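You operate a simulated robot arm through the tools that you are given. There is no shell and no other tool. Be economical: measure what you need, move in short steps, check, and stop when the job is done.

You run a simulated robot arm. Do the job below in one go: nothing can be reset, and whatever is moved stays where it is left.

## Task
Swap the orange plug for the white one and switch the charger on at 2 A.
Fine: the orange plug goes into the rack; plug in and set the dial, then switch on; leave the rest as it is.
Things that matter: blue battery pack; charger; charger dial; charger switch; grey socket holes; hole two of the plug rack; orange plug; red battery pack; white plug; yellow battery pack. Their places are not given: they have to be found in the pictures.

Only the result counts: the job must be done as asked and must still hold three seconds after the hand-in. Knocking over, shifting, dropping, spilling or breaking anything else fails it.

## Robot
A 6-joint arm with a two-finger parallel gripper, fixed in place. Base frame: the origin is at the foot of the arm, x ahead of it, y to its left, z up; the work surface is at about z = 900. Units: mm, rad, N and s.
With the tool pointing down near the work surface it reaches from about 240 to 660 mm from the base axis. Its first joint turns from -1.152 to 1.152 rad. Payload 2.9 kg.
Tool frame: the origin (TCP) lies between the finger pads and is the grasp point; the fingertips stand 30 mm ahead of it; z points along the fingers, y is the line along which they close. The gripper opens to 110 mm. The fingers are 20 mm wide and 10 mm thick; the gripper's body (48 by 112 mm) begins 55 mm behind the TCP.
Orientation is that of the tool frame in the base frame, as a unit quaternion [w, x, y, z]. With the fingers straight down and closing along the base's y, the tool's x points along the base's -x, its y along +y and its z along -z.

## Interface
- The arm moves only by the tool servo_tool. Its argument "motion" is text: rows parted by semicolons, each of 7 numbers parted by spaces: the shift along the tool's x, y, z in mm, then the turn, a rotation vector about the tool's x, y, z in rad, then the gripper command, from -1 (shut) to 1 (fully open), values between in proportion. In form: dx dy dz rx ry rz fingers; .... A call has 1 to 12 rows; each row shifts and turns the commanded pose from where the row before left it, along the tool's axes as they then stand. A row lasts 0.2 s, in which the tool goes at most 50 mm and 0.15 rad; a call with a longer step from one row to the next is refused whole, and so is a gripper value outside its range. Where a pose cannot be reached the arm comes as near as it can. A force on the tool above 40 N (or 10 N above the force at the start of the call, whichever is more), or a blocked arm, ends the call early, and 0.2 s more pass. The fingers move at their own pace (about 108 mm/s each) and stop on an object; they squeeze with about 25 N. The grip force told is the motor's: it shows also when the fingers shut on nothing. Time passes only in rows, and 0.2 s behind the last, so rows that do not move let the fingers close. It gives the time, the measured TCP pose, the force on the tool (base axes), the opening and the grip force at its end, in the units of the frame above (readings bear some noise), with the torque about the TCP (base axes, N m) and any sound that the robot's microphone picked up, and new pictures: "pictures" is both (left out), scene, wrist or none.
- Cameras (640 x 400 px; columns grow to the right, rows downward): "scene" is fixed at [94.3, 455.1, 1379.3]; the picture's right is [-0.53, -0.85, 0.00], its down [-0.51, 0.32, -0.80] and it looks along [0.68, -0.42, -0.60] (base axes); focal length 223 px, centre (320, 200). "wrist" rides on the gripper at [72, 17, -103] in the tool frame; the picture's right is [-0.23, 0.97, 0.00], its down [-0.76, -0.18, -0.62] and it looks along [-0.61, -0.14, 0.78] (tool axes); focal length 222 px, centre (320, 200).
- pixel_to_xyz(camera, pixels): there is no depth. For up to 12 entries [column, row, z] of the newest picture of that camera ("zoom" is the newest enlarged one), the place [x, y] in the base frame at which the ray of that pixel passes the height z, good to about 3 mm. The clock stands still meanwhile.
- enlarge(camera, box): a new picture of the part [left, top, right, bottom] of that camera's present view, enlarged. The clock stands still meanwhile.
- close_job(): hands the job in; it is judged then, once.

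Keep the steps short. Do not move on a guess: measure, check each grasp and each placing, and mend mistakes. In all there are 80 turns and 200 pictures (those below and enlarged ones count). Leave the gripper open and the arm clear of the work at the hand-in unless told otherwise, and finish with a single line.

The tools are called after "Call:" as a command line: name --argument value ..., lists and objects as JSON in quotes. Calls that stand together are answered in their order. servo_tool: Moves the arm, as the interface text tells. Its arguments: {"type":"object","properties":{"motion":{"type":"string"},"pictures":{"type":"string","enum":["both","scene","wrist","none"]}},"required":["motion"]} The other tools are called the same way: pixel_to_xyz (camera, pixels) gives the place at which the rays of pixels pass given heights; enlarge (camera, box) takes an enlarged picture of a part of a camera's view; close_job () hands the job in.

At the start:

```text
t: 0.0
position: [437.4, -14.2, 1243.8]
orientation: [0.0, 0.001, 1.0, 0.0]
force: [0.3, 0.0, 0.4]
ft_torque: [0.0, 0.01, -0.01]
width: 110.0
gripper_force: 0.0
```

scene: 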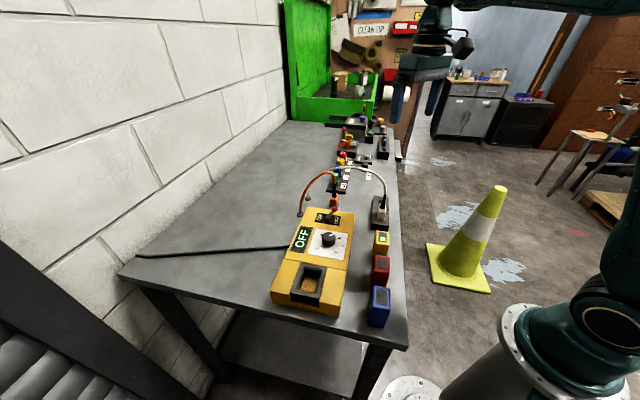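
wrist: 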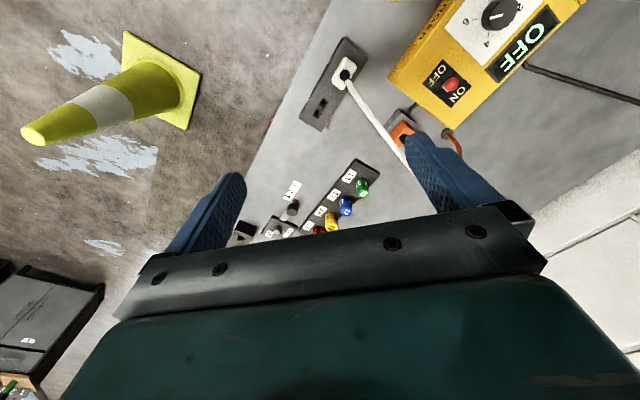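

I see the charger (yellow, about 315,260 in the scene), the plug rack, batteries and plugs. I'll enlarge both views first.

Call:
enlarge --camera "scene" --box '[250, 150, 410, 340]'

Call:
enlarge --camera "wrist" --box '[230, 0, 640, 256]'

```text
2.11 times, centred on (330, 245) of scene
```

zoom: 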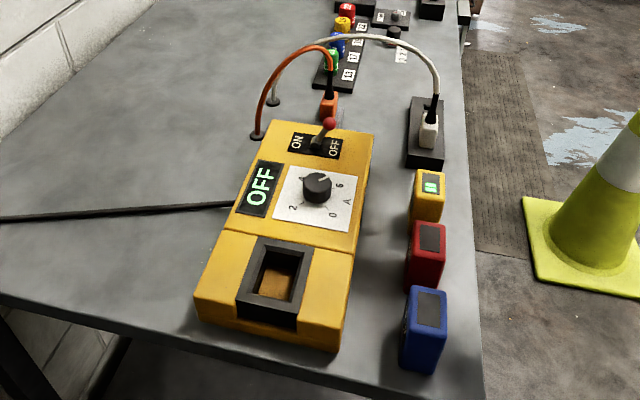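

```text
1.56 times, centred on (435, 128) of wrist
```

zoom: 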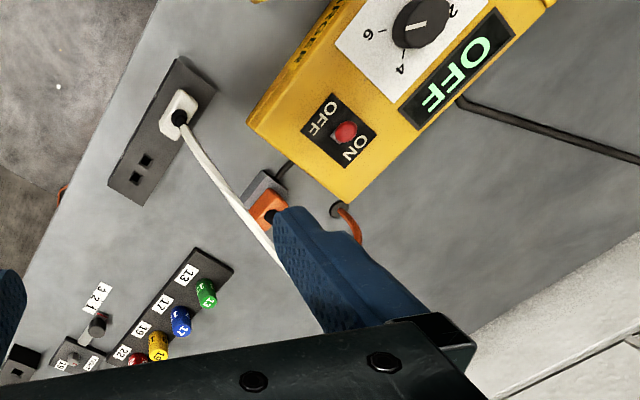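

The orange plug sits in a grey socket beside the charger. White is in one end of the black rack, with the free holes at the other end. I'll measure the main points in both views.

Call:
pixel_to_xyz --camera "zoom" --pixels '[[180, 117, 930], [135, 178, 910], [147, 160, 910], [268, 208, 930], [270, 185, 910], [345, 132, 980], [422, 22, 980], [178, 57, 910], [140, 205, 910], [345, 205, 900], [248, 122, 950]]'

Call:
pixel_to_xyz --camera "scene" --pixels '[[380, 215, 930], [334, 203, 930], [328, 239, 980], [329, 212, 980], [381, 241, 940], [381, 265, 940], [379, 300, 940]]'

```text
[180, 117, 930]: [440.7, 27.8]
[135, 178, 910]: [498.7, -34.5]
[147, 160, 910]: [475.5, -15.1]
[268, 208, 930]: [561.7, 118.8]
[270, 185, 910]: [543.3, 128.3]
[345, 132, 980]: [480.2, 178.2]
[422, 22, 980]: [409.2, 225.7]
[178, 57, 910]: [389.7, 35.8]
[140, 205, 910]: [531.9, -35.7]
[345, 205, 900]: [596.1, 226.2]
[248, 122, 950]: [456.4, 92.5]
```

```text
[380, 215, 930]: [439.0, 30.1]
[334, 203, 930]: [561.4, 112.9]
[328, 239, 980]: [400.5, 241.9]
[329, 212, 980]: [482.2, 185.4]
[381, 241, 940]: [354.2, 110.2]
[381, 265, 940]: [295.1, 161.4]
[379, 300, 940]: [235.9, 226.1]
```

Positions from the two views agree roughly. Next I move above the rack and socket, turned along the charger's axis, for a closer look.

Call:
servo_tool --motion "-11 25 31 0 0 0 1; -11 25 31 0 0 0 1; -11 24 31 0 0 0 1; 0 0 0 0 0 0.14 1; 0 0 0 0 0 0.14 1; 0 0 0 0 0 0.14 1; 0 0 0 0 0 0.14 1; 0 0 0 0 0 0 1"

```text
t: 1.8
position: [470.7, 60.1, 1149.9]
orientation: [0.0, 0.276, 0.961, 0.0]
force: [0.6, -0.6, -0.2]
ft_torque: [-0.02, 0.02, 0.04]
width: 109.7
gripper_force: 0.0
```

scene: 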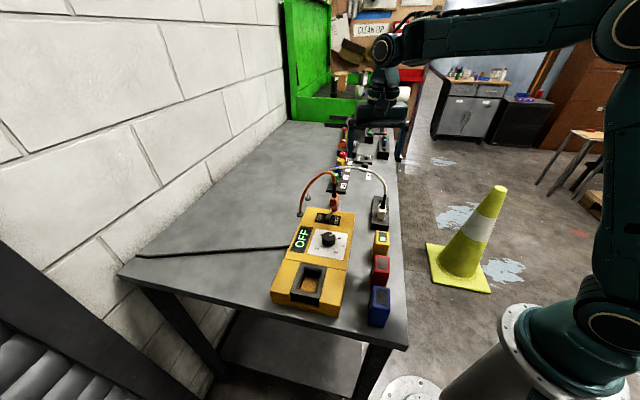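
wrist: 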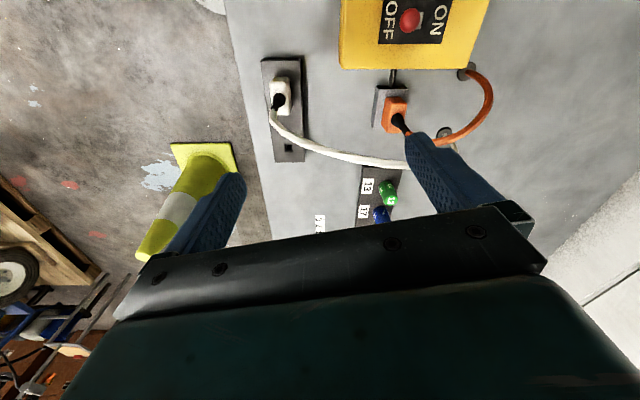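

The view now lines up with the rack and charger. I'll enlarge the rack and the socket.

Call:
enlarge --camera "wrist" --box '[240, 30, 440, 180]'

Call:
enlarge --camera "scene" --box '[290, 160, 400, 240]'

```text
2.67 times, centred on (340, 105) of wrist
```

zoom: 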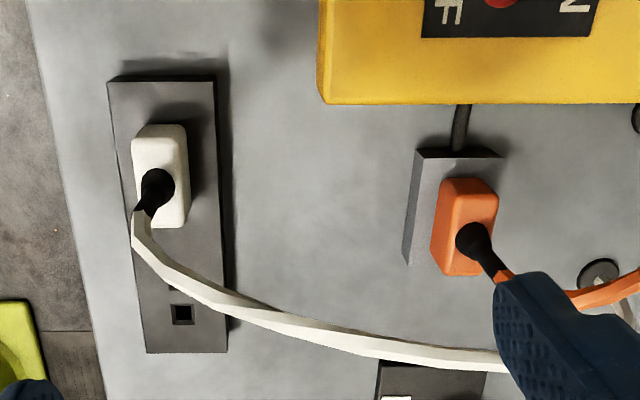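

```text
5.00 times, centred on (345, 200) of scene
```

zoom: 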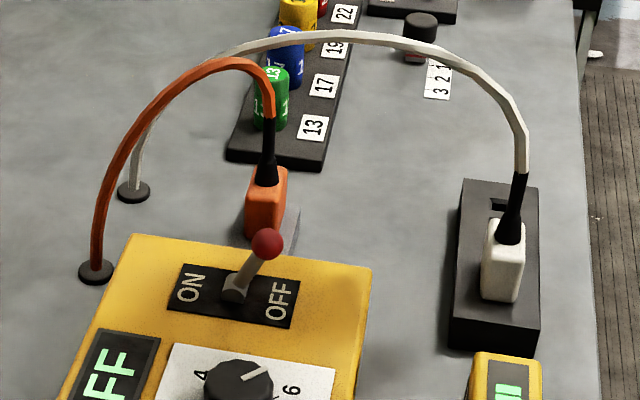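

I'll measure rack corners and plug tops at several heights in both views, so the heights come from where they agree.

Call:
pixel_to_xyz --camera "wrist" --pixels '[[274.4, 162.3, 900], [274.4, 162.3, 930], [305.5, 161.2, 900], [305.5, 161.2, 930], [301, 60, 900], [301, 60, 930], [260.2, 60.8, 900], [260.2, 60.8, 930], [287.5, 147.5, 915], [287.5, 134, 915]]'

Call:
pixel_to_xyz --camera "scene" --pixels '[[374, 196, 900], [374, 196, 930], [388.4, 198, 900], [388.4, 198, 930], [389, 226, 900], [389, 226, 930], [371, 225, 900], [371, 225, 930], [379.5, 201, 915]]'

```text
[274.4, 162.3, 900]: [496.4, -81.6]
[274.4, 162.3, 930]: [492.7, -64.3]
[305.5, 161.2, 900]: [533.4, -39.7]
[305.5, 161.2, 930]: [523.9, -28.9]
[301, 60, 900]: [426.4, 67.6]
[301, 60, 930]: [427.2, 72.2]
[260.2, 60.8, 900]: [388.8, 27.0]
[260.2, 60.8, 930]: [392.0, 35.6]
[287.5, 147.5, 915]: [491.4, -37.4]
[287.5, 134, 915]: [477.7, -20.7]
```

```text
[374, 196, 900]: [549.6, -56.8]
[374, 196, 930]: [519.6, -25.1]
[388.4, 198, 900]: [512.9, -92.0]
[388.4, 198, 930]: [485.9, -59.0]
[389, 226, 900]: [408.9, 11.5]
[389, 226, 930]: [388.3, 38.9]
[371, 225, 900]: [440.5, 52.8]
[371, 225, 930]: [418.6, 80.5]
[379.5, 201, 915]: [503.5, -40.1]
```

The rack top is at about z = 925 and its long axis points at -45°. I'll turn the tool to match, move toward the socket and drop slightly for a closer look.

Call:
servo_tool --motion "0 0 0 0 0 0.13 1; 0 0 0 0 0 0.095 1; 0 45 20 0 0 0 1; 0 25 20 0 0 0 1; 0 0 0 0 0 0 1" --pictures "wrist"

Call:
enlarge --camera "wrist" --box '[200, 0, 440, 150]'

```text
t: 3.0
position: [521.0, 109.1, 1109.3]
orientation: [0.0, 0.382, 0.924, 0.0]
force: [-0.6, 0.9, -0.8]
ft_torque: [-0.01, -0.02, -0.03]
width: 109.9
gripper_force: 0.1
```

wrist: 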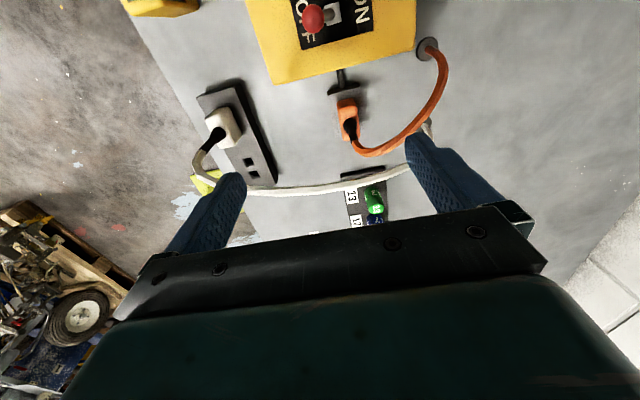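

```text
2.67 times, centred on (320, 75) of wrist
```

zoom: 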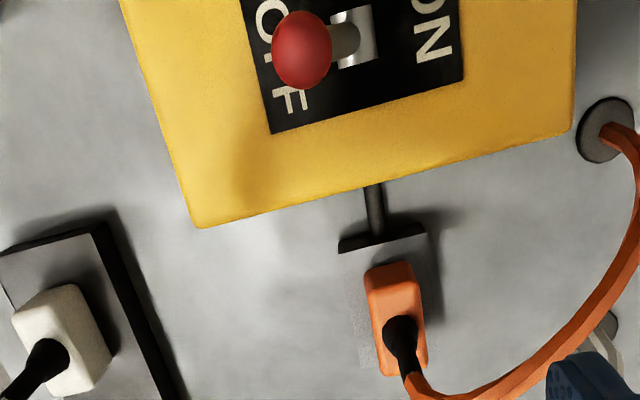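

I'll enlarge the scene view on each plug to get body heights.

Call:
enlarge --camera "scene" --box '[314, 180, 354, 215]'

Call:
enlarge --camera "scene" --box '[360, 190, 400, 235]'

Call:
enlarge --camera "wrist" --box '[310, 75, 374, 135]'

```text
11.43 times, centred on (334, 198) of scene
```

zoom: 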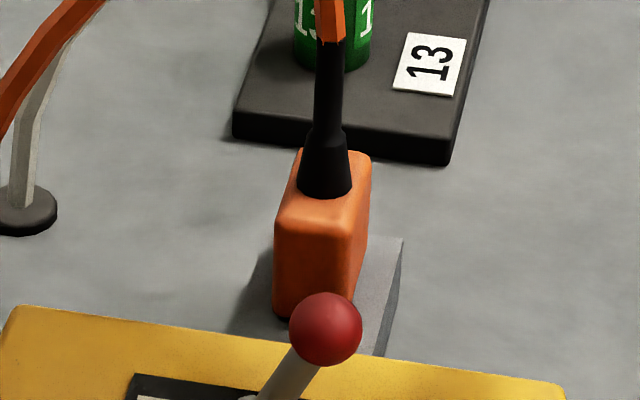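

```text
8.89 times, centred on (380, 212) of scene
```

zoom: 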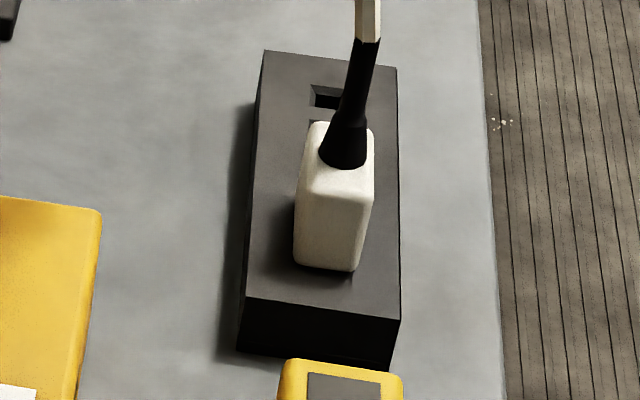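

```text
6.67 times, centred on (342, 105) of wrist
```

zoom: 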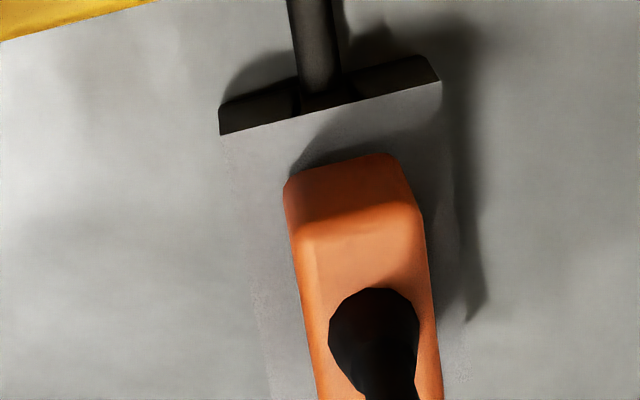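

Now the boot bases and top front edges at heights 940–980, from both views.

Call:
pixel_to_xyz --camera "scene" --pixels '[[334.4, 196.3, 940], [334.4, 196.3, 960], [334.4, 196.3, 980], [333.3, 200.5, 940], [333.3, 200.5, 960], [333.3, 200.5, 980], [382.6, 206.9, 940], [382.6, 206.9, 960], [382.6, 206.9, 980]]'

Call:
pixel_to_xyz --camera "wrist" --pixels '[[350.1, 124.5, 940], [350.1, 124.5, 960], [350.1, 124.5, 980], [348.7, 108.3, 940], [348.7, 108.3, 960], [348.7, 108.3, 980], [217.8, 133, 940], [217.8, 133, 960], [217.8, 133, 980]]'

```text
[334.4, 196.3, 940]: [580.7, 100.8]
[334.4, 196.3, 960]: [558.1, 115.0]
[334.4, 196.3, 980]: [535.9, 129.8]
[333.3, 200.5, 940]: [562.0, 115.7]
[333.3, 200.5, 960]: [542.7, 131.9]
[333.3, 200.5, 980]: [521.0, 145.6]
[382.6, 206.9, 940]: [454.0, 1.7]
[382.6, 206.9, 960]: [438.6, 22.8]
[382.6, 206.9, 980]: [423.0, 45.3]
```

```text
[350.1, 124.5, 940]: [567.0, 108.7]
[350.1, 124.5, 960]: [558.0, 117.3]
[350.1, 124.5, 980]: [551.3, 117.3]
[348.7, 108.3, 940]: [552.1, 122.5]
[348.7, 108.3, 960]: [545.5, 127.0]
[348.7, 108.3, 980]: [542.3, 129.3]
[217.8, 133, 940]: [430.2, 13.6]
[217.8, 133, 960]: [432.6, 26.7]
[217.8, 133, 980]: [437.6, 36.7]
```

Orange plug: top about z = 958, centre about (558,116). White plug: top about z = 962, centre about (437,25). I'll go above the orange plug at z = 1060 with the fingers partly open and check.

Call:
servo_tool --motion "-10 15 10 0 0 0 0.3; -11 16 20 0 0 0 0.2; 0 0 19 0 0 0 0.2; 0 0 0 0 0 0 0.2"

Call:
enlarge --camera "wrist" --box '[220, 80, 420, 230]'

Call:
enlarge --camera "scene" --box '[290, 130, 400, 220]'

```text
t: 4.0
position: [556.2, 117.3, 1060.9]
orientation: [0.0, 0.382, 0.924, 0.0]
force: [-0.2, 0.0, -0.1]
ft_torque: [0.0, 0.01, 0.01]
width: 66.1
gripper_force: 0.0
```

scene: 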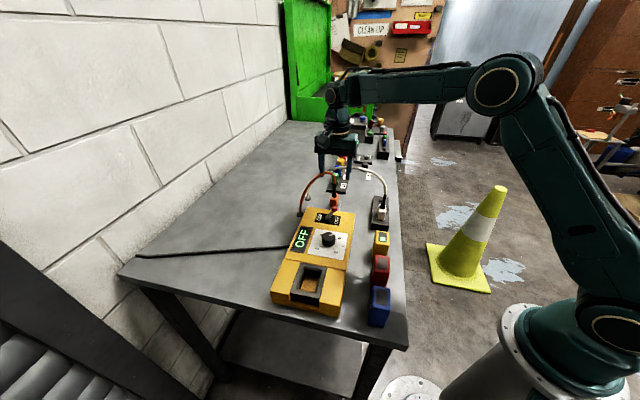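
wrist: 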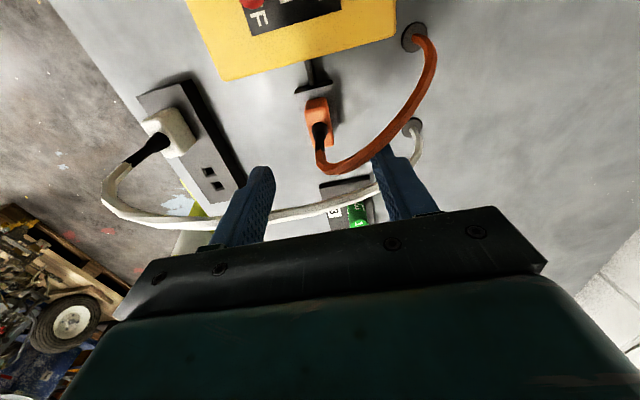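

```text
2.67 times, centred on (320, 155) of wrist
```

zoom: 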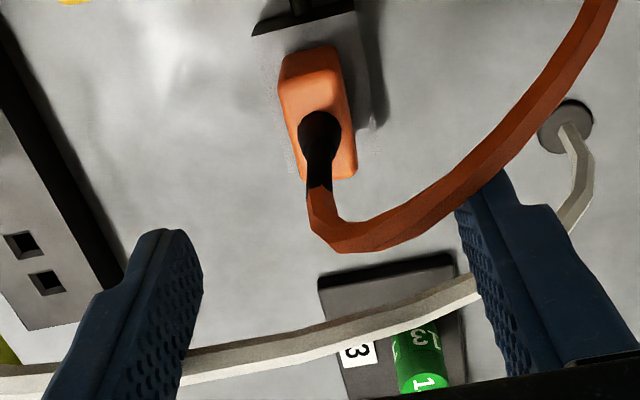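

```text
4.44 times, centred on (345, 175) of scene
```

zoom: 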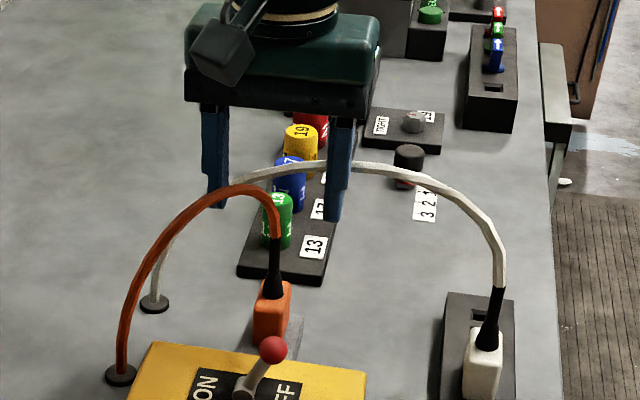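

Hole two shows as two square pin holes at wrist (208,172) and (218,186). I'll measure them and recheck the plug's centre from here.

Call:
pixel_to_xyz --camera "wrist" --pixels '[[208.4, 171.9, 923], [217.8, 186.1, 923], [320, 129, 958], [166, 134, 962]]'

Call:
enlarge --camera "wrist" --box '[120, 80, 220, 220]'

```text
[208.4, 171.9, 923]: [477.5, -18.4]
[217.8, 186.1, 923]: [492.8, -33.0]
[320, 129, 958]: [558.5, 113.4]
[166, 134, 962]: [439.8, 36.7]
```

```text
2.86 times, centred on (170, 150) of wrist
```

zoom: 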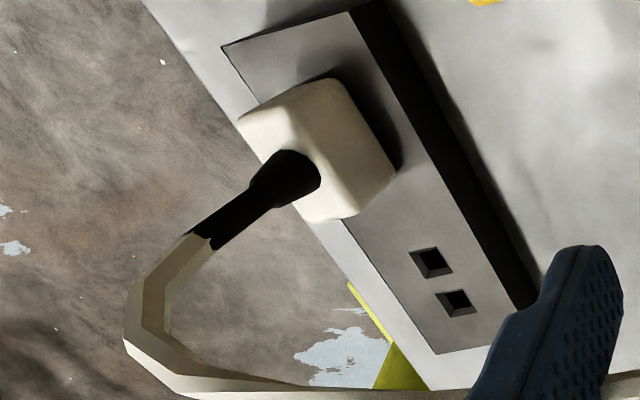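

Hole two's centre is about (485,-25). Now I descend over the orange plug to z = 960, watching the force.

Call:
servo_tool --motion "-2.5 0 30 0 0 0 0.1; 0 0 30 0 0 0 0.1; 0 0 25 0 0 0 0.1; 0 0 15 0 0 0 0.1; 0 0 0 0 0 0 0.1"

Call:
enlarge --camera "wrist" --box '[220, 110, 420, 260]'

Call:
enlarge --camera "scene" --box '[290, 150, 380, 220]'

```text
t: 5.2
position: [559.0, 114.4, 961.2]
orientation: [0.0, 0.382, 0.924, 0.0]
force: [0.1, 0.1, -0.9]
ft_torque: [-0.01, 0.01, -0.01]
width: 60.5
gripper_force: 0.0
```

scene: 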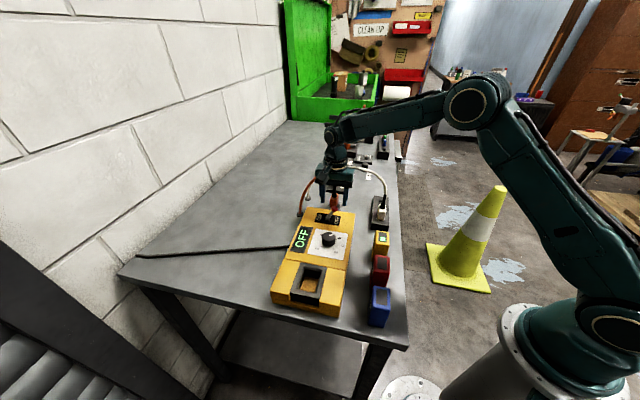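
wrist: 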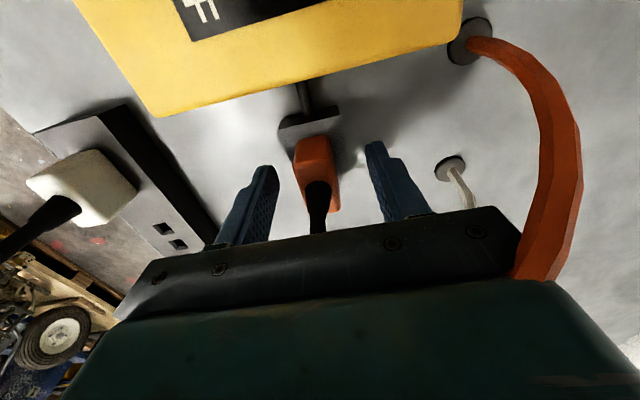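

```text
2.67 times, centred on (320, 185) of wrist
```

zoom: 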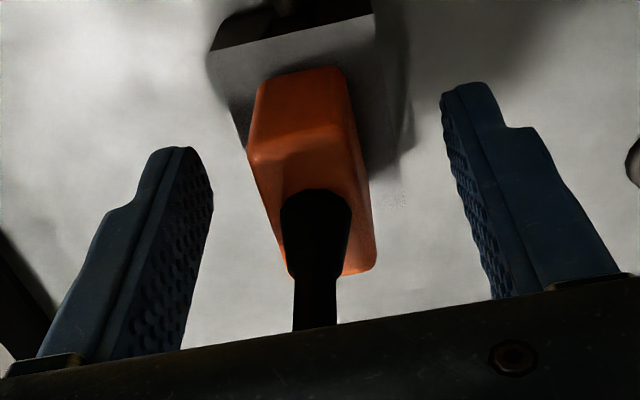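

```text
5.71 times, centred on (335, 185) of scene
```

zoom: 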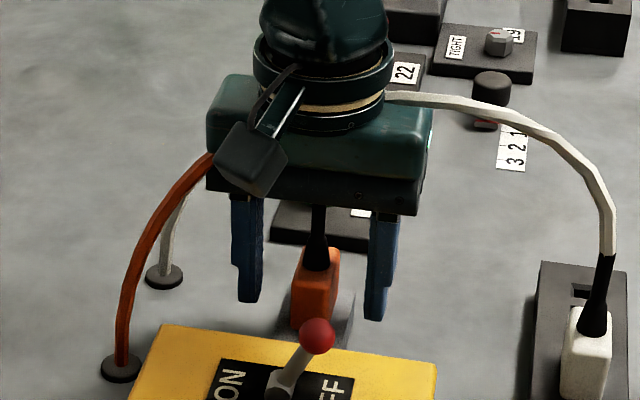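

The plug is between the fingers with no contact. I'll check its centring before I close.

Call:
pixel_to_xyz --camera "wrist" --pixels '[[319, 193, 958], [321, 154, 931], [318, 212, 958], [297, 171.5, 958], [331, 171, 958]]'

```text
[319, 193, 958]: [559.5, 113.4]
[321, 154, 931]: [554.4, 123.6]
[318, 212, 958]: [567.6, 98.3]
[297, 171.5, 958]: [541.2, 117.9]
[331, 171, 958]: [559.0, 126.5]
```

It's centred, so I close the fingers in place.

Call:
servo_tool --motion "0 0 0 0 0 0 -0.4; 0 0 0 0 0 0 -1; 0 0 0 0 0 0 -1; 0 0 0 0 0 0 -1" --pictures "wrist"

Call:
enlarge --camera "wrist" --box '[220, 110, 420, 260]'

```text
t: 6.2
position: [557.6, 114.4, 961.6]
orientation: [-0.001, 0.382, 0.924, -0.001]
force: [-4.2, -3.6, 0.7]
ft_torque: [-0.19, 0.2, -0.04]
width: 21.4
gripper_force: 24.7
```

wrist: 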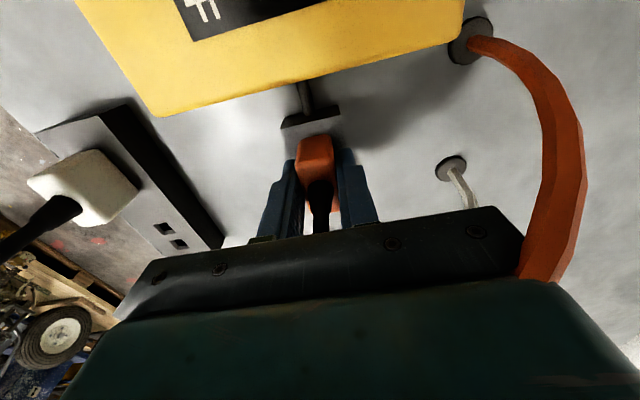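

```text
2.67 times, centred on (320, 185) of wrist
```

zoom: 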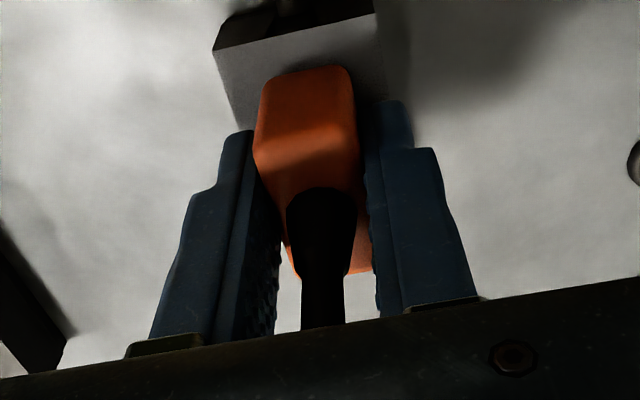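

Gripped: width 21.4 with 24.7 N. A small sideways load shows, so I relax it by 1 mm and pull straight up.

Call:
servo_tool --motion "0 -1 0 0 0 0 -1; 0 0 -4 0 0 0 -1; 0 0 -4 0 0 0 -1; 0 0 -6 0 0 0 -1; 0 0 -10 0 0 0 -1; 0 0 -10 0 0 0 -1; 0 0 0 0 0 0 -1"

Call:
enlarge --camera "wrist" --box '[220, 110, 420, 260]'

Call:
enlarge --camera "scene" --box '[290, 150, 380, 220]'

```text
t: 7.8
position: [557.8, 113.8, 995.2]
orientation: [-0.001, 0.383, 0.924, 0.0]
force: [-0.8, 0.3, -0.7]
ft_torque: [-0.01, -0.01, 0.02]
width: 21.4
gripper_force: 25.0
```

scene: 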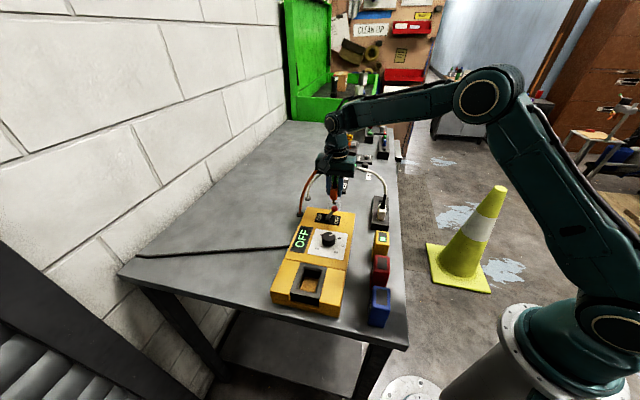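
wrist: 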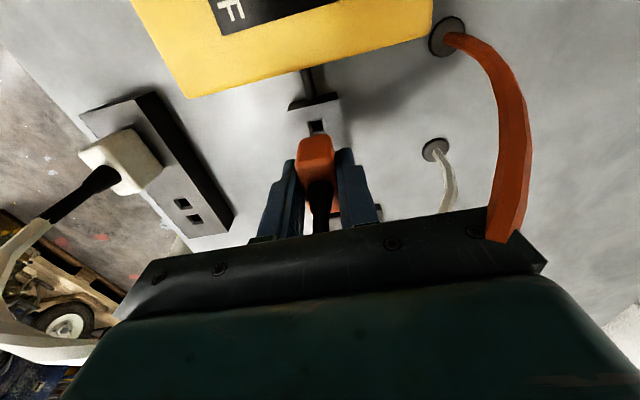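

```text
2.67 times, centred on (320, 185) of wrist
```

zoom: 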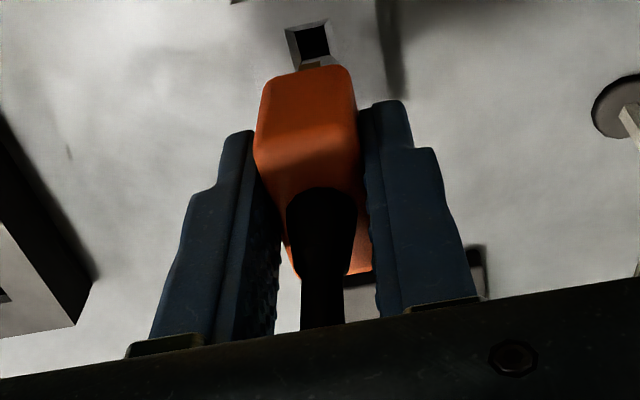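

```text
5.71 times, centred on (335, 185) of scene
```

zoom: 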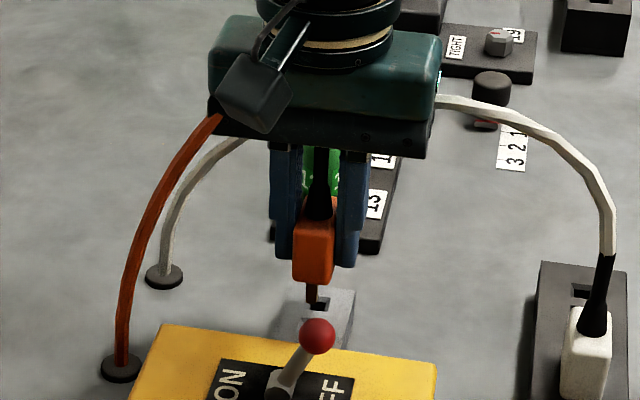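

The orange plug came out cleanly; its pins show below it. Now I carry it across to above hole two at (485,-25).

Call:
servo_tool --motion "-8 -25 -8 0 0 0 -1; -8 -25 -8 0 0 0 -1; -8 -25 0 0 0 0 -1; -8 -25 0 0 0 0 -1; -8 -25 0 0 0 0 -1; -6.7 -25 0 0 0 0 -1; 0 0 0 0 0 0 -1"

Call:
enlarge --camera "wrist" --box '[220, 90, 420, 240]'

Call:
enlarge --camera "scene" --box '[340, 160, 420, 220]'

```text
t: 9.4
position: [485.1, -26.5, 1011.7]
orientation: [0.0, 0.382, 0.924, 0.0]
force: [-0.2, 0.6, -1.1]
ft_torque: [0.0, 0.0, 0.01]
width: 21.3
gripper_force: 25.3
```

scene: 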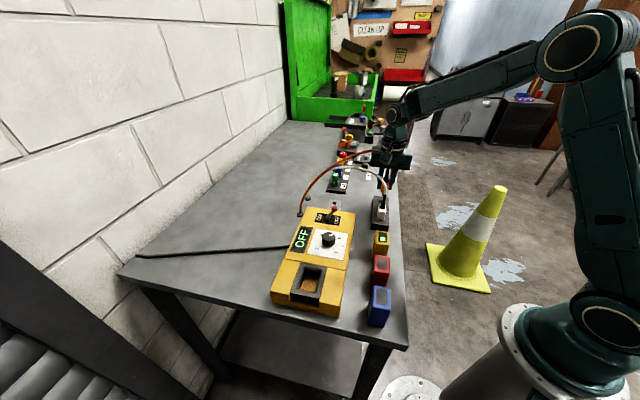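
wrist: 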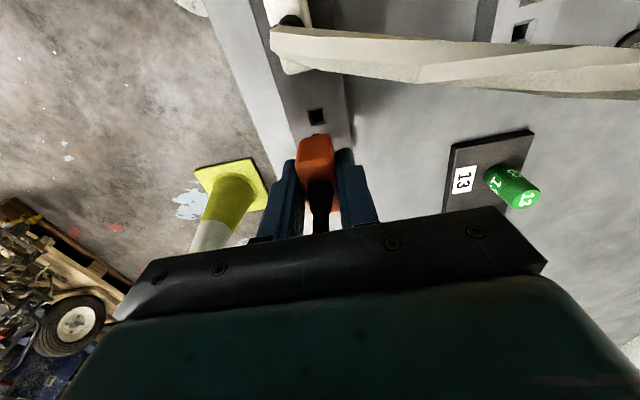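

```text
2.67 times, centred on (320, 165) of wrist
```

zoom: 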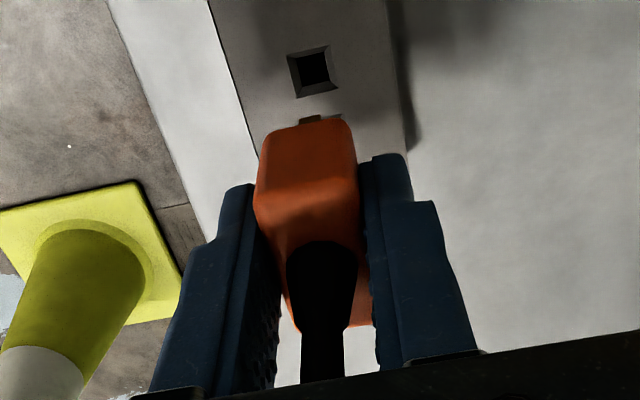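

```text
6.67 times, centred on (380, 190) of scene
```

zoom: 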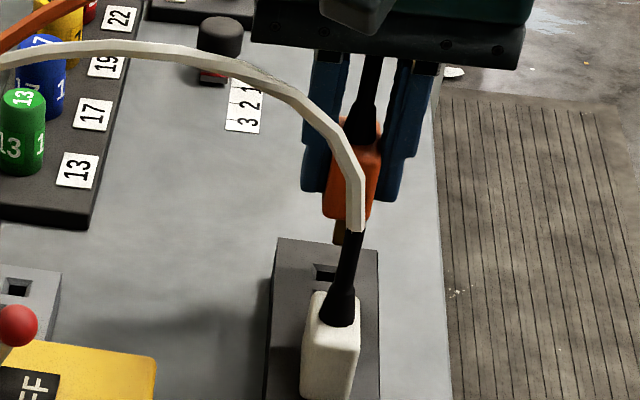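

Comparing with the socket view just after extraction, the rack hole's offset differs by about 3 mm along the tool's x and 1 mm along y. I'll correct that, go down to z = 995 and compare again.

Call:
servo_tool --motion "3 1 6 0 0 0 -1; 0 0 10 0 0 0 -1; 0 0 0 0 0 0 -1" --pictures "wrist"

Call:
enlarge --camera "wrist" --box '[220, 110, 420, 260]'

Call:
enlarge --camera "scene" --box '[360, 175, 400, 210]'

```text
t: 10.2
position: [484.7, -23.6, 995.4]
orientation: [0.0, 0.383, 0.924, -0.001]
force: [0.1, 0.1, -0.7]
ft_torque: [0.01, 0.03, -0.01]
width: 21.5
gripper_force: 25.1
```

wrist: 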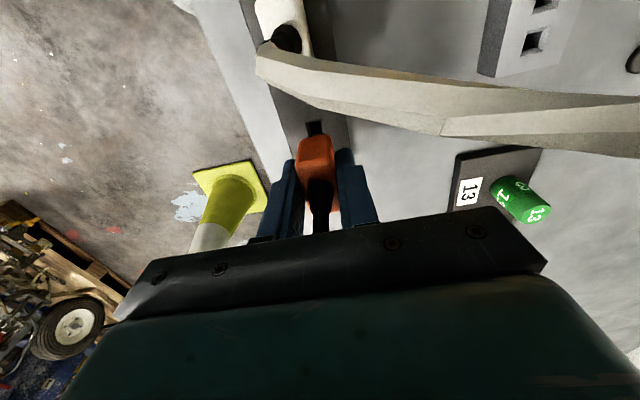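

```text
2.67 times, centred on (320, 185) of wrist
```

zoom: 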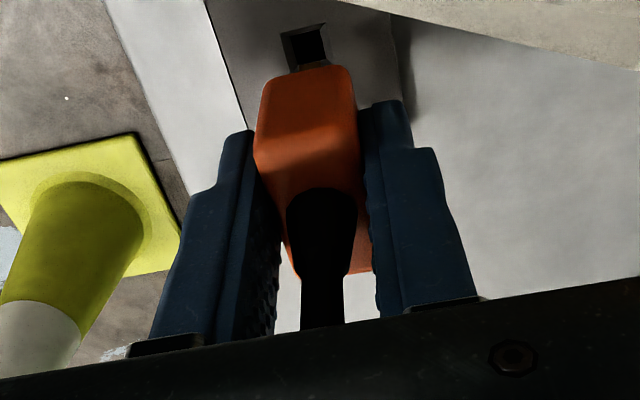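

```text
11.43 times, centred on (380, 192) of scene
```

zoom: 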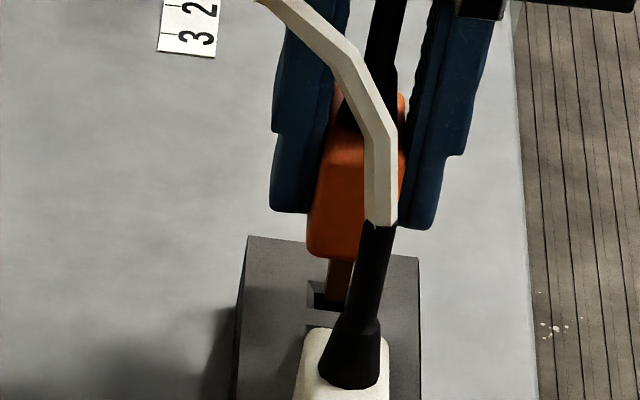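

The hole is at zoom (307,45), against (311,41) when aligned over the socket. That means shifting about 1 mm in -y, with the rack top about 3 mm higher than the socket. I correct and lower in small steps.

Call:
servo_tool --motion "0 -1.2 0 0 0 0 -1; 0 0 5 0 0 0 -1; 0 0 5 0 0 0 -1; 0 0 4 0 0 0 -1; 0 0 4 0 0 0 -1; 0 0 0 0 0 0 -1" --pictures "wrist"

Call:
enlarge --camera "scene" --box '[360, 175, 400, 210]'

Call:
enlarge --camera "wrist" --box '[220, 110, 420, 260]'

```text
t: 11.6
position: [482.9, -23.3, 978.7]
orientation: [0.0, 0.382, 0.924, 0.0]
force: [0.4, 0.5, -0.4]
ft_torque: [0.01, 0.0, 0.01]
width: 21.8
gripper_force: 24.4
```

wrist: 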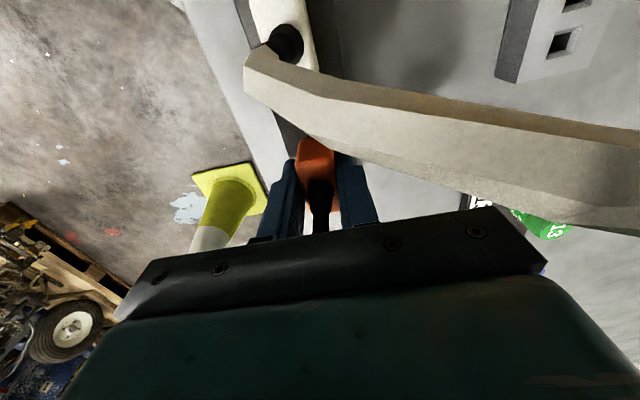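

```text
11.43 times, centred on (380, 192) of scene
```

zoom: 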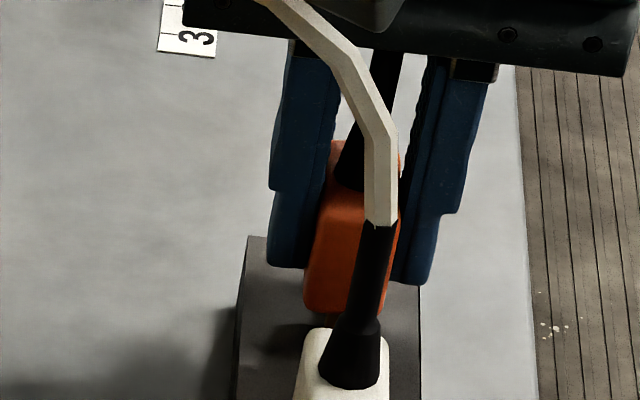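

```text
2.67 times, centred on (320, 185) of wrist
```

zoom: 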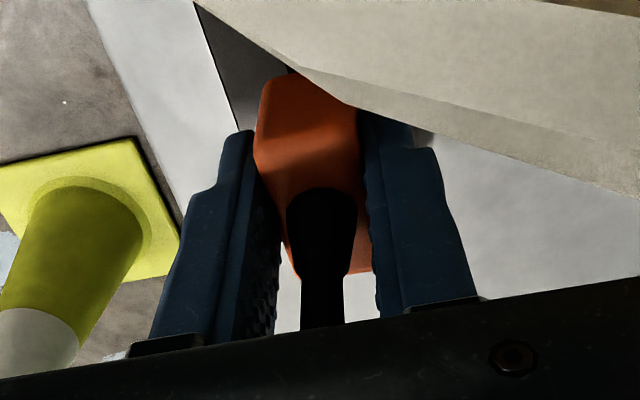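

No resistance at z = 978.7, so I keep lowering in 3 mm steps.

Call:
servo_tool --motion "0 0 3 0 0 0 -1; 0 0 3 0 0 0 -1; 0 0 3 0 0 0 -1; 0 0 2 0 0 0 -1; 0 0 0 0 0 0 -1" --pictures "scene"

Call:
enlarge --camera "scene" --box '[360, 175, 400, 210]'

```text
t: 12.8
position: [482.3, -23.6, 965.9]
orientation: [0.0, 0.383, 0.924, 0.0]
force: [0.1, -0.8, -1.6]
ft_torque: [0.02, 0.03, 0.03]
width: 21.3
gripper_force: 25.3
```

scene: 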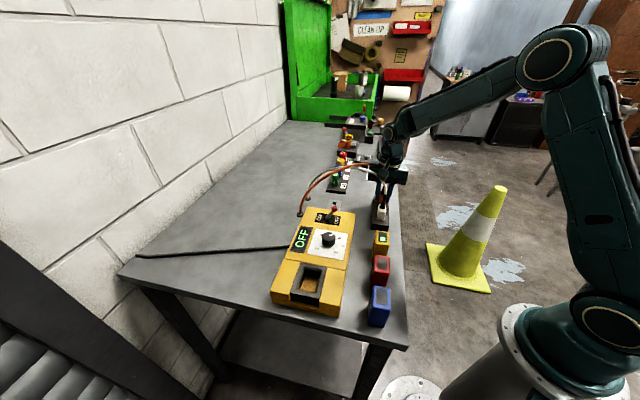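

```text
11.43 times, centred on (380, 192) of scene
```

zoom: 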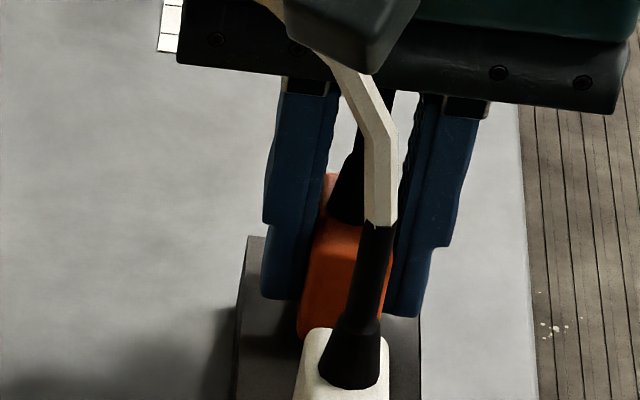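

Pins appear to be going in freely. I keep lowering gently until the plug seats.

Call:
servo_tool --motion "0 0 1.5 0 0 0 -1; 0 0 1.5 0 0 0 -1; 0 0 0 0 0 0 -1" --pictures "scene"

Call:
enlarge --camera "scene" --box '[360, 175, 400, 210]'

```text
t: 13.6
position: [482.3, -23.7, 962.3]
orientation: [0.0, 0.383, 0.924, 0.001]
force: [0.0, -0.1, -0.4]
ft_torque: [-0.04, -0.02, 0.01]
width: 21.5
gripper_force: 24.9
```

scene: 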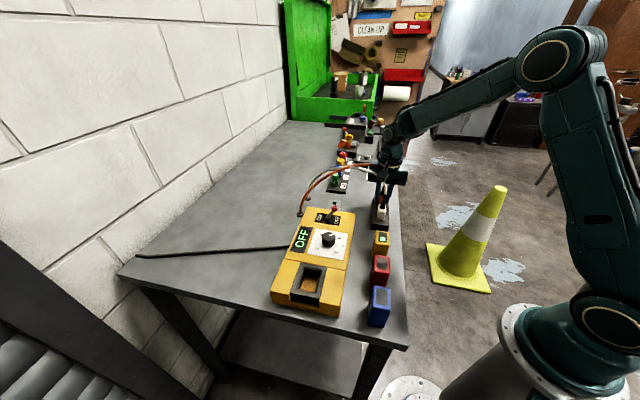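

```text
11.43 times, centred on (380, 192) of scene
```

zoom: 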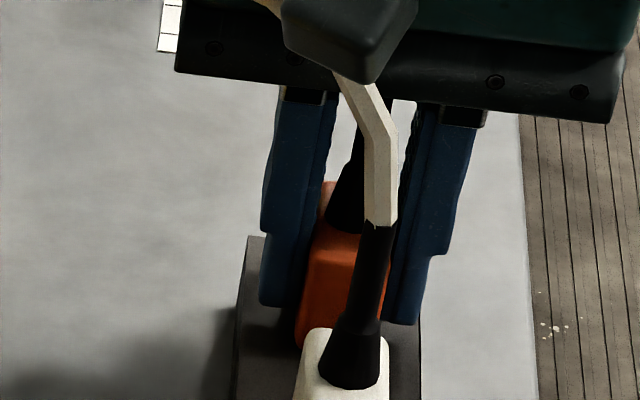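

Call:
servo_tool --motion "0 0 1 0 0 0 -1; 0 0 1 0 0 0 -1; 0 0 0 0 0 0 -1" --pictures "none"

```text
t: 14.4
position: [483.2, -22.8, 961.9]
orientation: [0.001, 0.383, 0.924, 0.0]
force: [-1.6, -0.8, 6.1]
ft_torque: [0.03, 0.12, 0.03]
width: 21.2
gripper_force: 24.6
```

Contact at z = 961.9, matching the seated height in the socket. A small press confirms it's home.

Call:
servo_tool --motion "0 0 1 0 0 0 -1; 0 0 0.5 0 0 0 -1; 0 0 0 0 0 0 -1" --pictures "wrist"

Call:
enlarge --camera "wrist" --box '[220, 110, 420, 260]'

```text
t: 15.2
position: [482.3, -24.2, 960.1]
orientation: [0.001, 0.383, 0.924, 0.001]
force: [-3.5, -2.1, 19.5]
ft_torque: [-0.05, 0.04, 0.0]
width: 21.5
gripper_force: 25.5
```

wrist: 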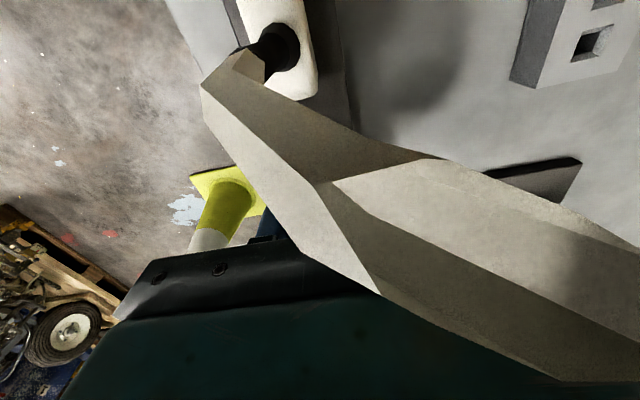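

```text
2.67 times, centred on (320, 185) of wrist
```

zoom: 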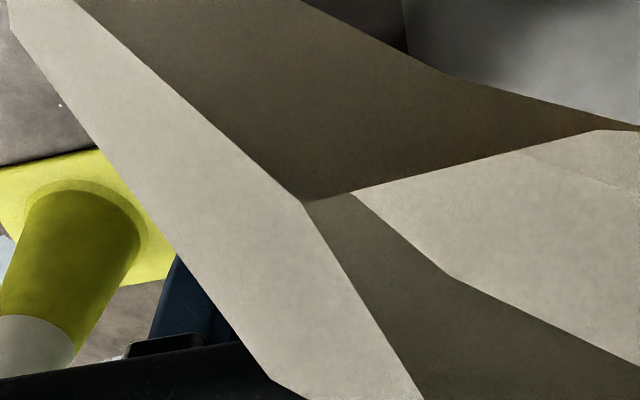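

Firm stop at about 960, 19.5 N: seated. I release and rise clear.

Call:
servo_tool --motion "0 0 -1 0 0 0 -1; 0 0 0 0 0 0 -0.3; 0 0 0 0 0 0 0.1; 0 0 0 0 0 0 0.1; 0 0 -20 0 0 0 0.1; 0 0 -40 0 0 0 0.1; 0 0 -40 0 0 0 0.1; 0 0 0 0 0 0 0.1"

Call:
enlarge --camera "wrist" --box '[220, 30, 440, 180]'

Call:
enlarge --camera "scene" --box '[350, 175, 410, 235]'

```text
t: 17.0
position: [482.0, -23.2, 1061.7]
orientation: [0.0, 0.382, 0.924, 0.0]
force: [0.6, 0.5, -0.4]
ft_torque: [0.03, -0.01, -0.01]
width: 60.4
gripper_force: 0.0
```

scene: 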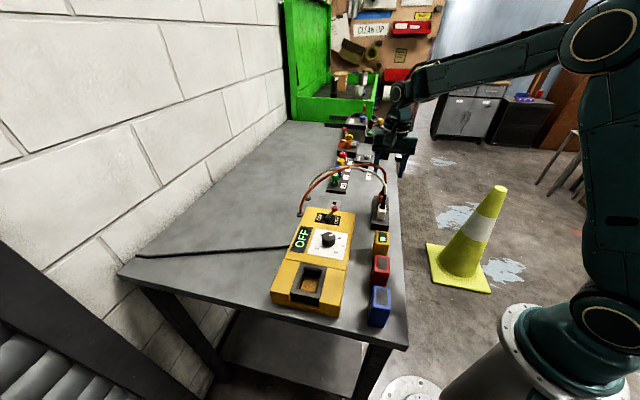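
wrist: 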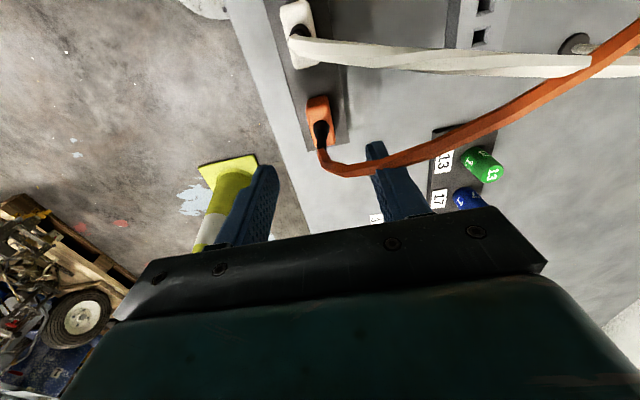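

```text
2.67 times, centred on (330, 105) of wrist
```

zoom: 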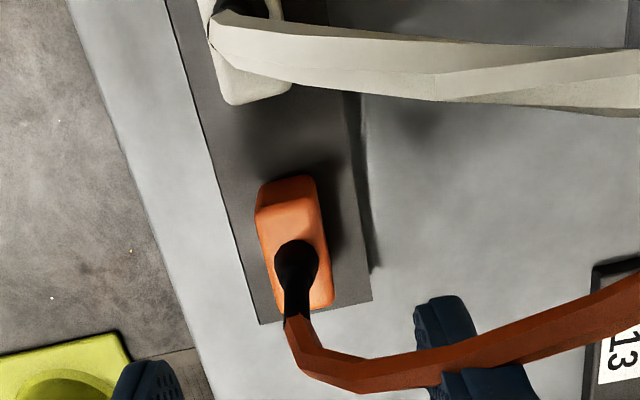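

```text
6.67 times, centred on (380, 205) of scene
```

zoom: 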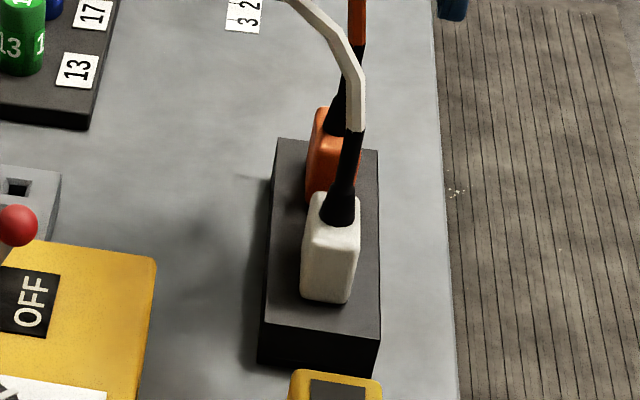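

Orange is seated in hole two. Now I move along the rack over the white plug (+70 mm tool x) and check.

Call:
servo_tool --motion "35 0 0 0 0 0 0.1; 35 0 0 0 0 0 0.1; 0 0 0 0 0 0 0.1" --pictures "wrist"

Call:
enlarge --camera "wrist" --box '[220, 60, 440, 210]'

```text
t: 17.8
position: [432.4, 25.3, 1061.9]
orientation: [0.0, 0.383, 0.924, 0.0]
force: [0.0, -0.1, -1.2]
ft_torque: [-0.01, 0.04, 0.0]
width: 60.2
gripper_force: 0.0
```

wrist: 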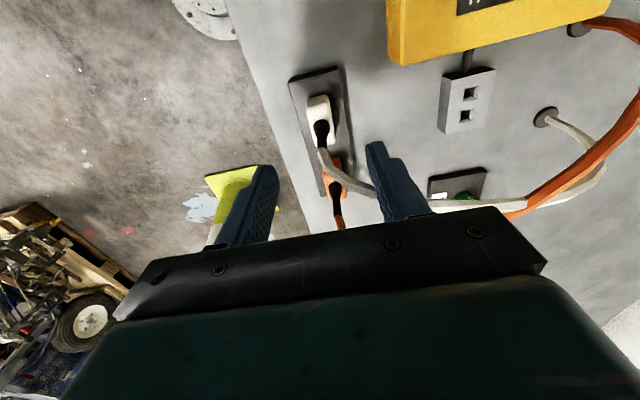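

```text
2.67 times, centred on (330, 135) of wrist
```

zoom: 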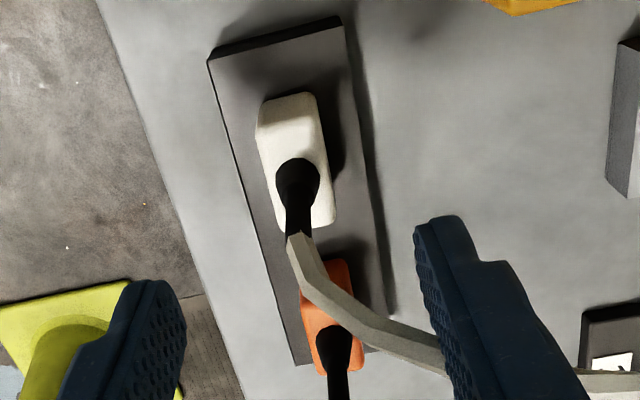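

The white plug appears exactly where the orange one did 70 mm back, so it's centred. I descend to z = 961 and close.

Call:
servo_tool --motion "0 0 35 0 0 0 0.1; 0 0 35 0 0 0 0.1; 0 0 20 0 0 0 0.1; 0 0 10.5 0 0 0 0.1; 0 0 0 0 0 0 0.1; 0 0 0 0 0 0 -0.4; 0 0 0 0 0 0 -1; 0 0 0 0 0 0 -1; 0 0 0 0 0 0 -1"

Call:
enlarge --camera "wrist" --box '[220, 110, 420, 260]'

```text
t: 19.8
position: [431.8, 25.2, 961.0]
orientation: [0.0, 0.382, 0.924, 0.001]
force: [1.3, 2.5, -1.1]
ft_torque: [0.08, -0.09, 0.01]
width: 21.4
gripper_force: 24.8
```

scene: 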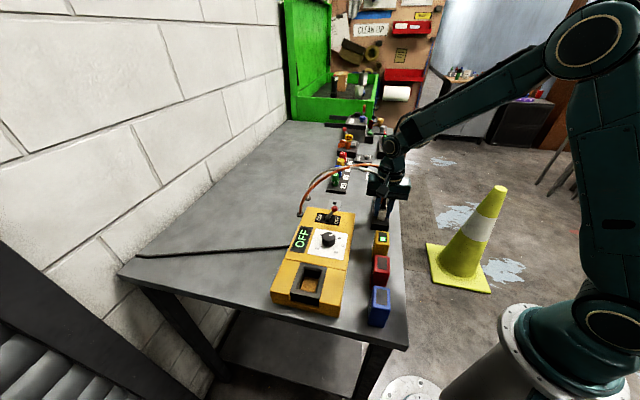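
wrist: 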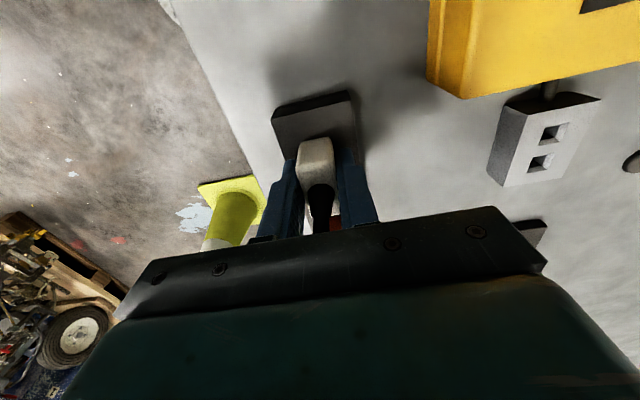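

```text
2.67 times, centred on (320, 185) of wrist
```

zoom: 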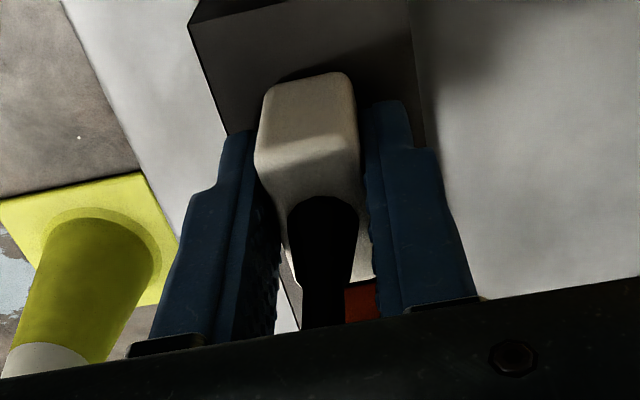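

White is gripped at the same width, 21.4. I pull it straight up.

Call:
servo_tool --motion "0 0.6 0 0 0 0 -1; 0 0 -4 0 0 0 -1; 0 0 -4 0 0 0 -1; 0 0 -6 0 0 0 -1; 0 0 -10 0 0 0 -1; 0 0 -10 0 0 0 -1; 0 0 0 0 0 0 -1"

Call:
enlarge --camera "wrist" --box '[220, 110, 420, 260]'

```text
t: 21.4
position: [433.1, 25.6, 993.7]
orientation: [-0.001, 0.383, 0.924, 0.0]
force: [0.1, 0.2, -0.5]
ft_torque: [0.01, 0.0, -0.02]
width: 21.4
gripper_force: 25.5
```

scene: 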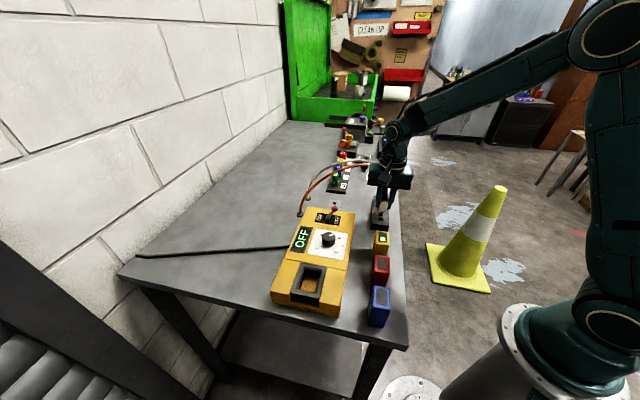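
wrist: 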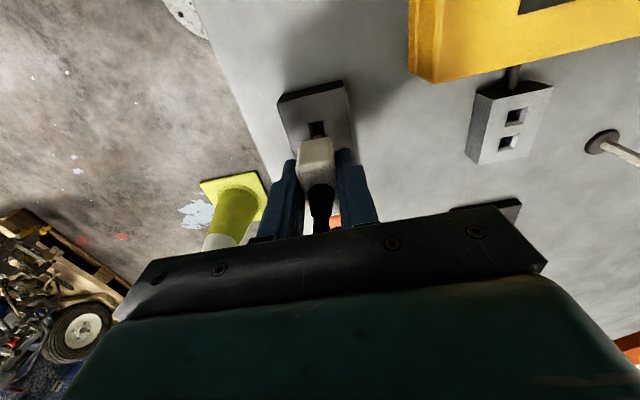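

```text
2.67 times, centred on (320, 185) of wrist
```

zoom: 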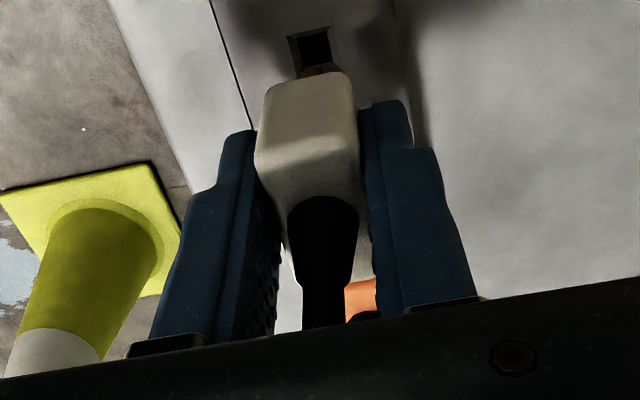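

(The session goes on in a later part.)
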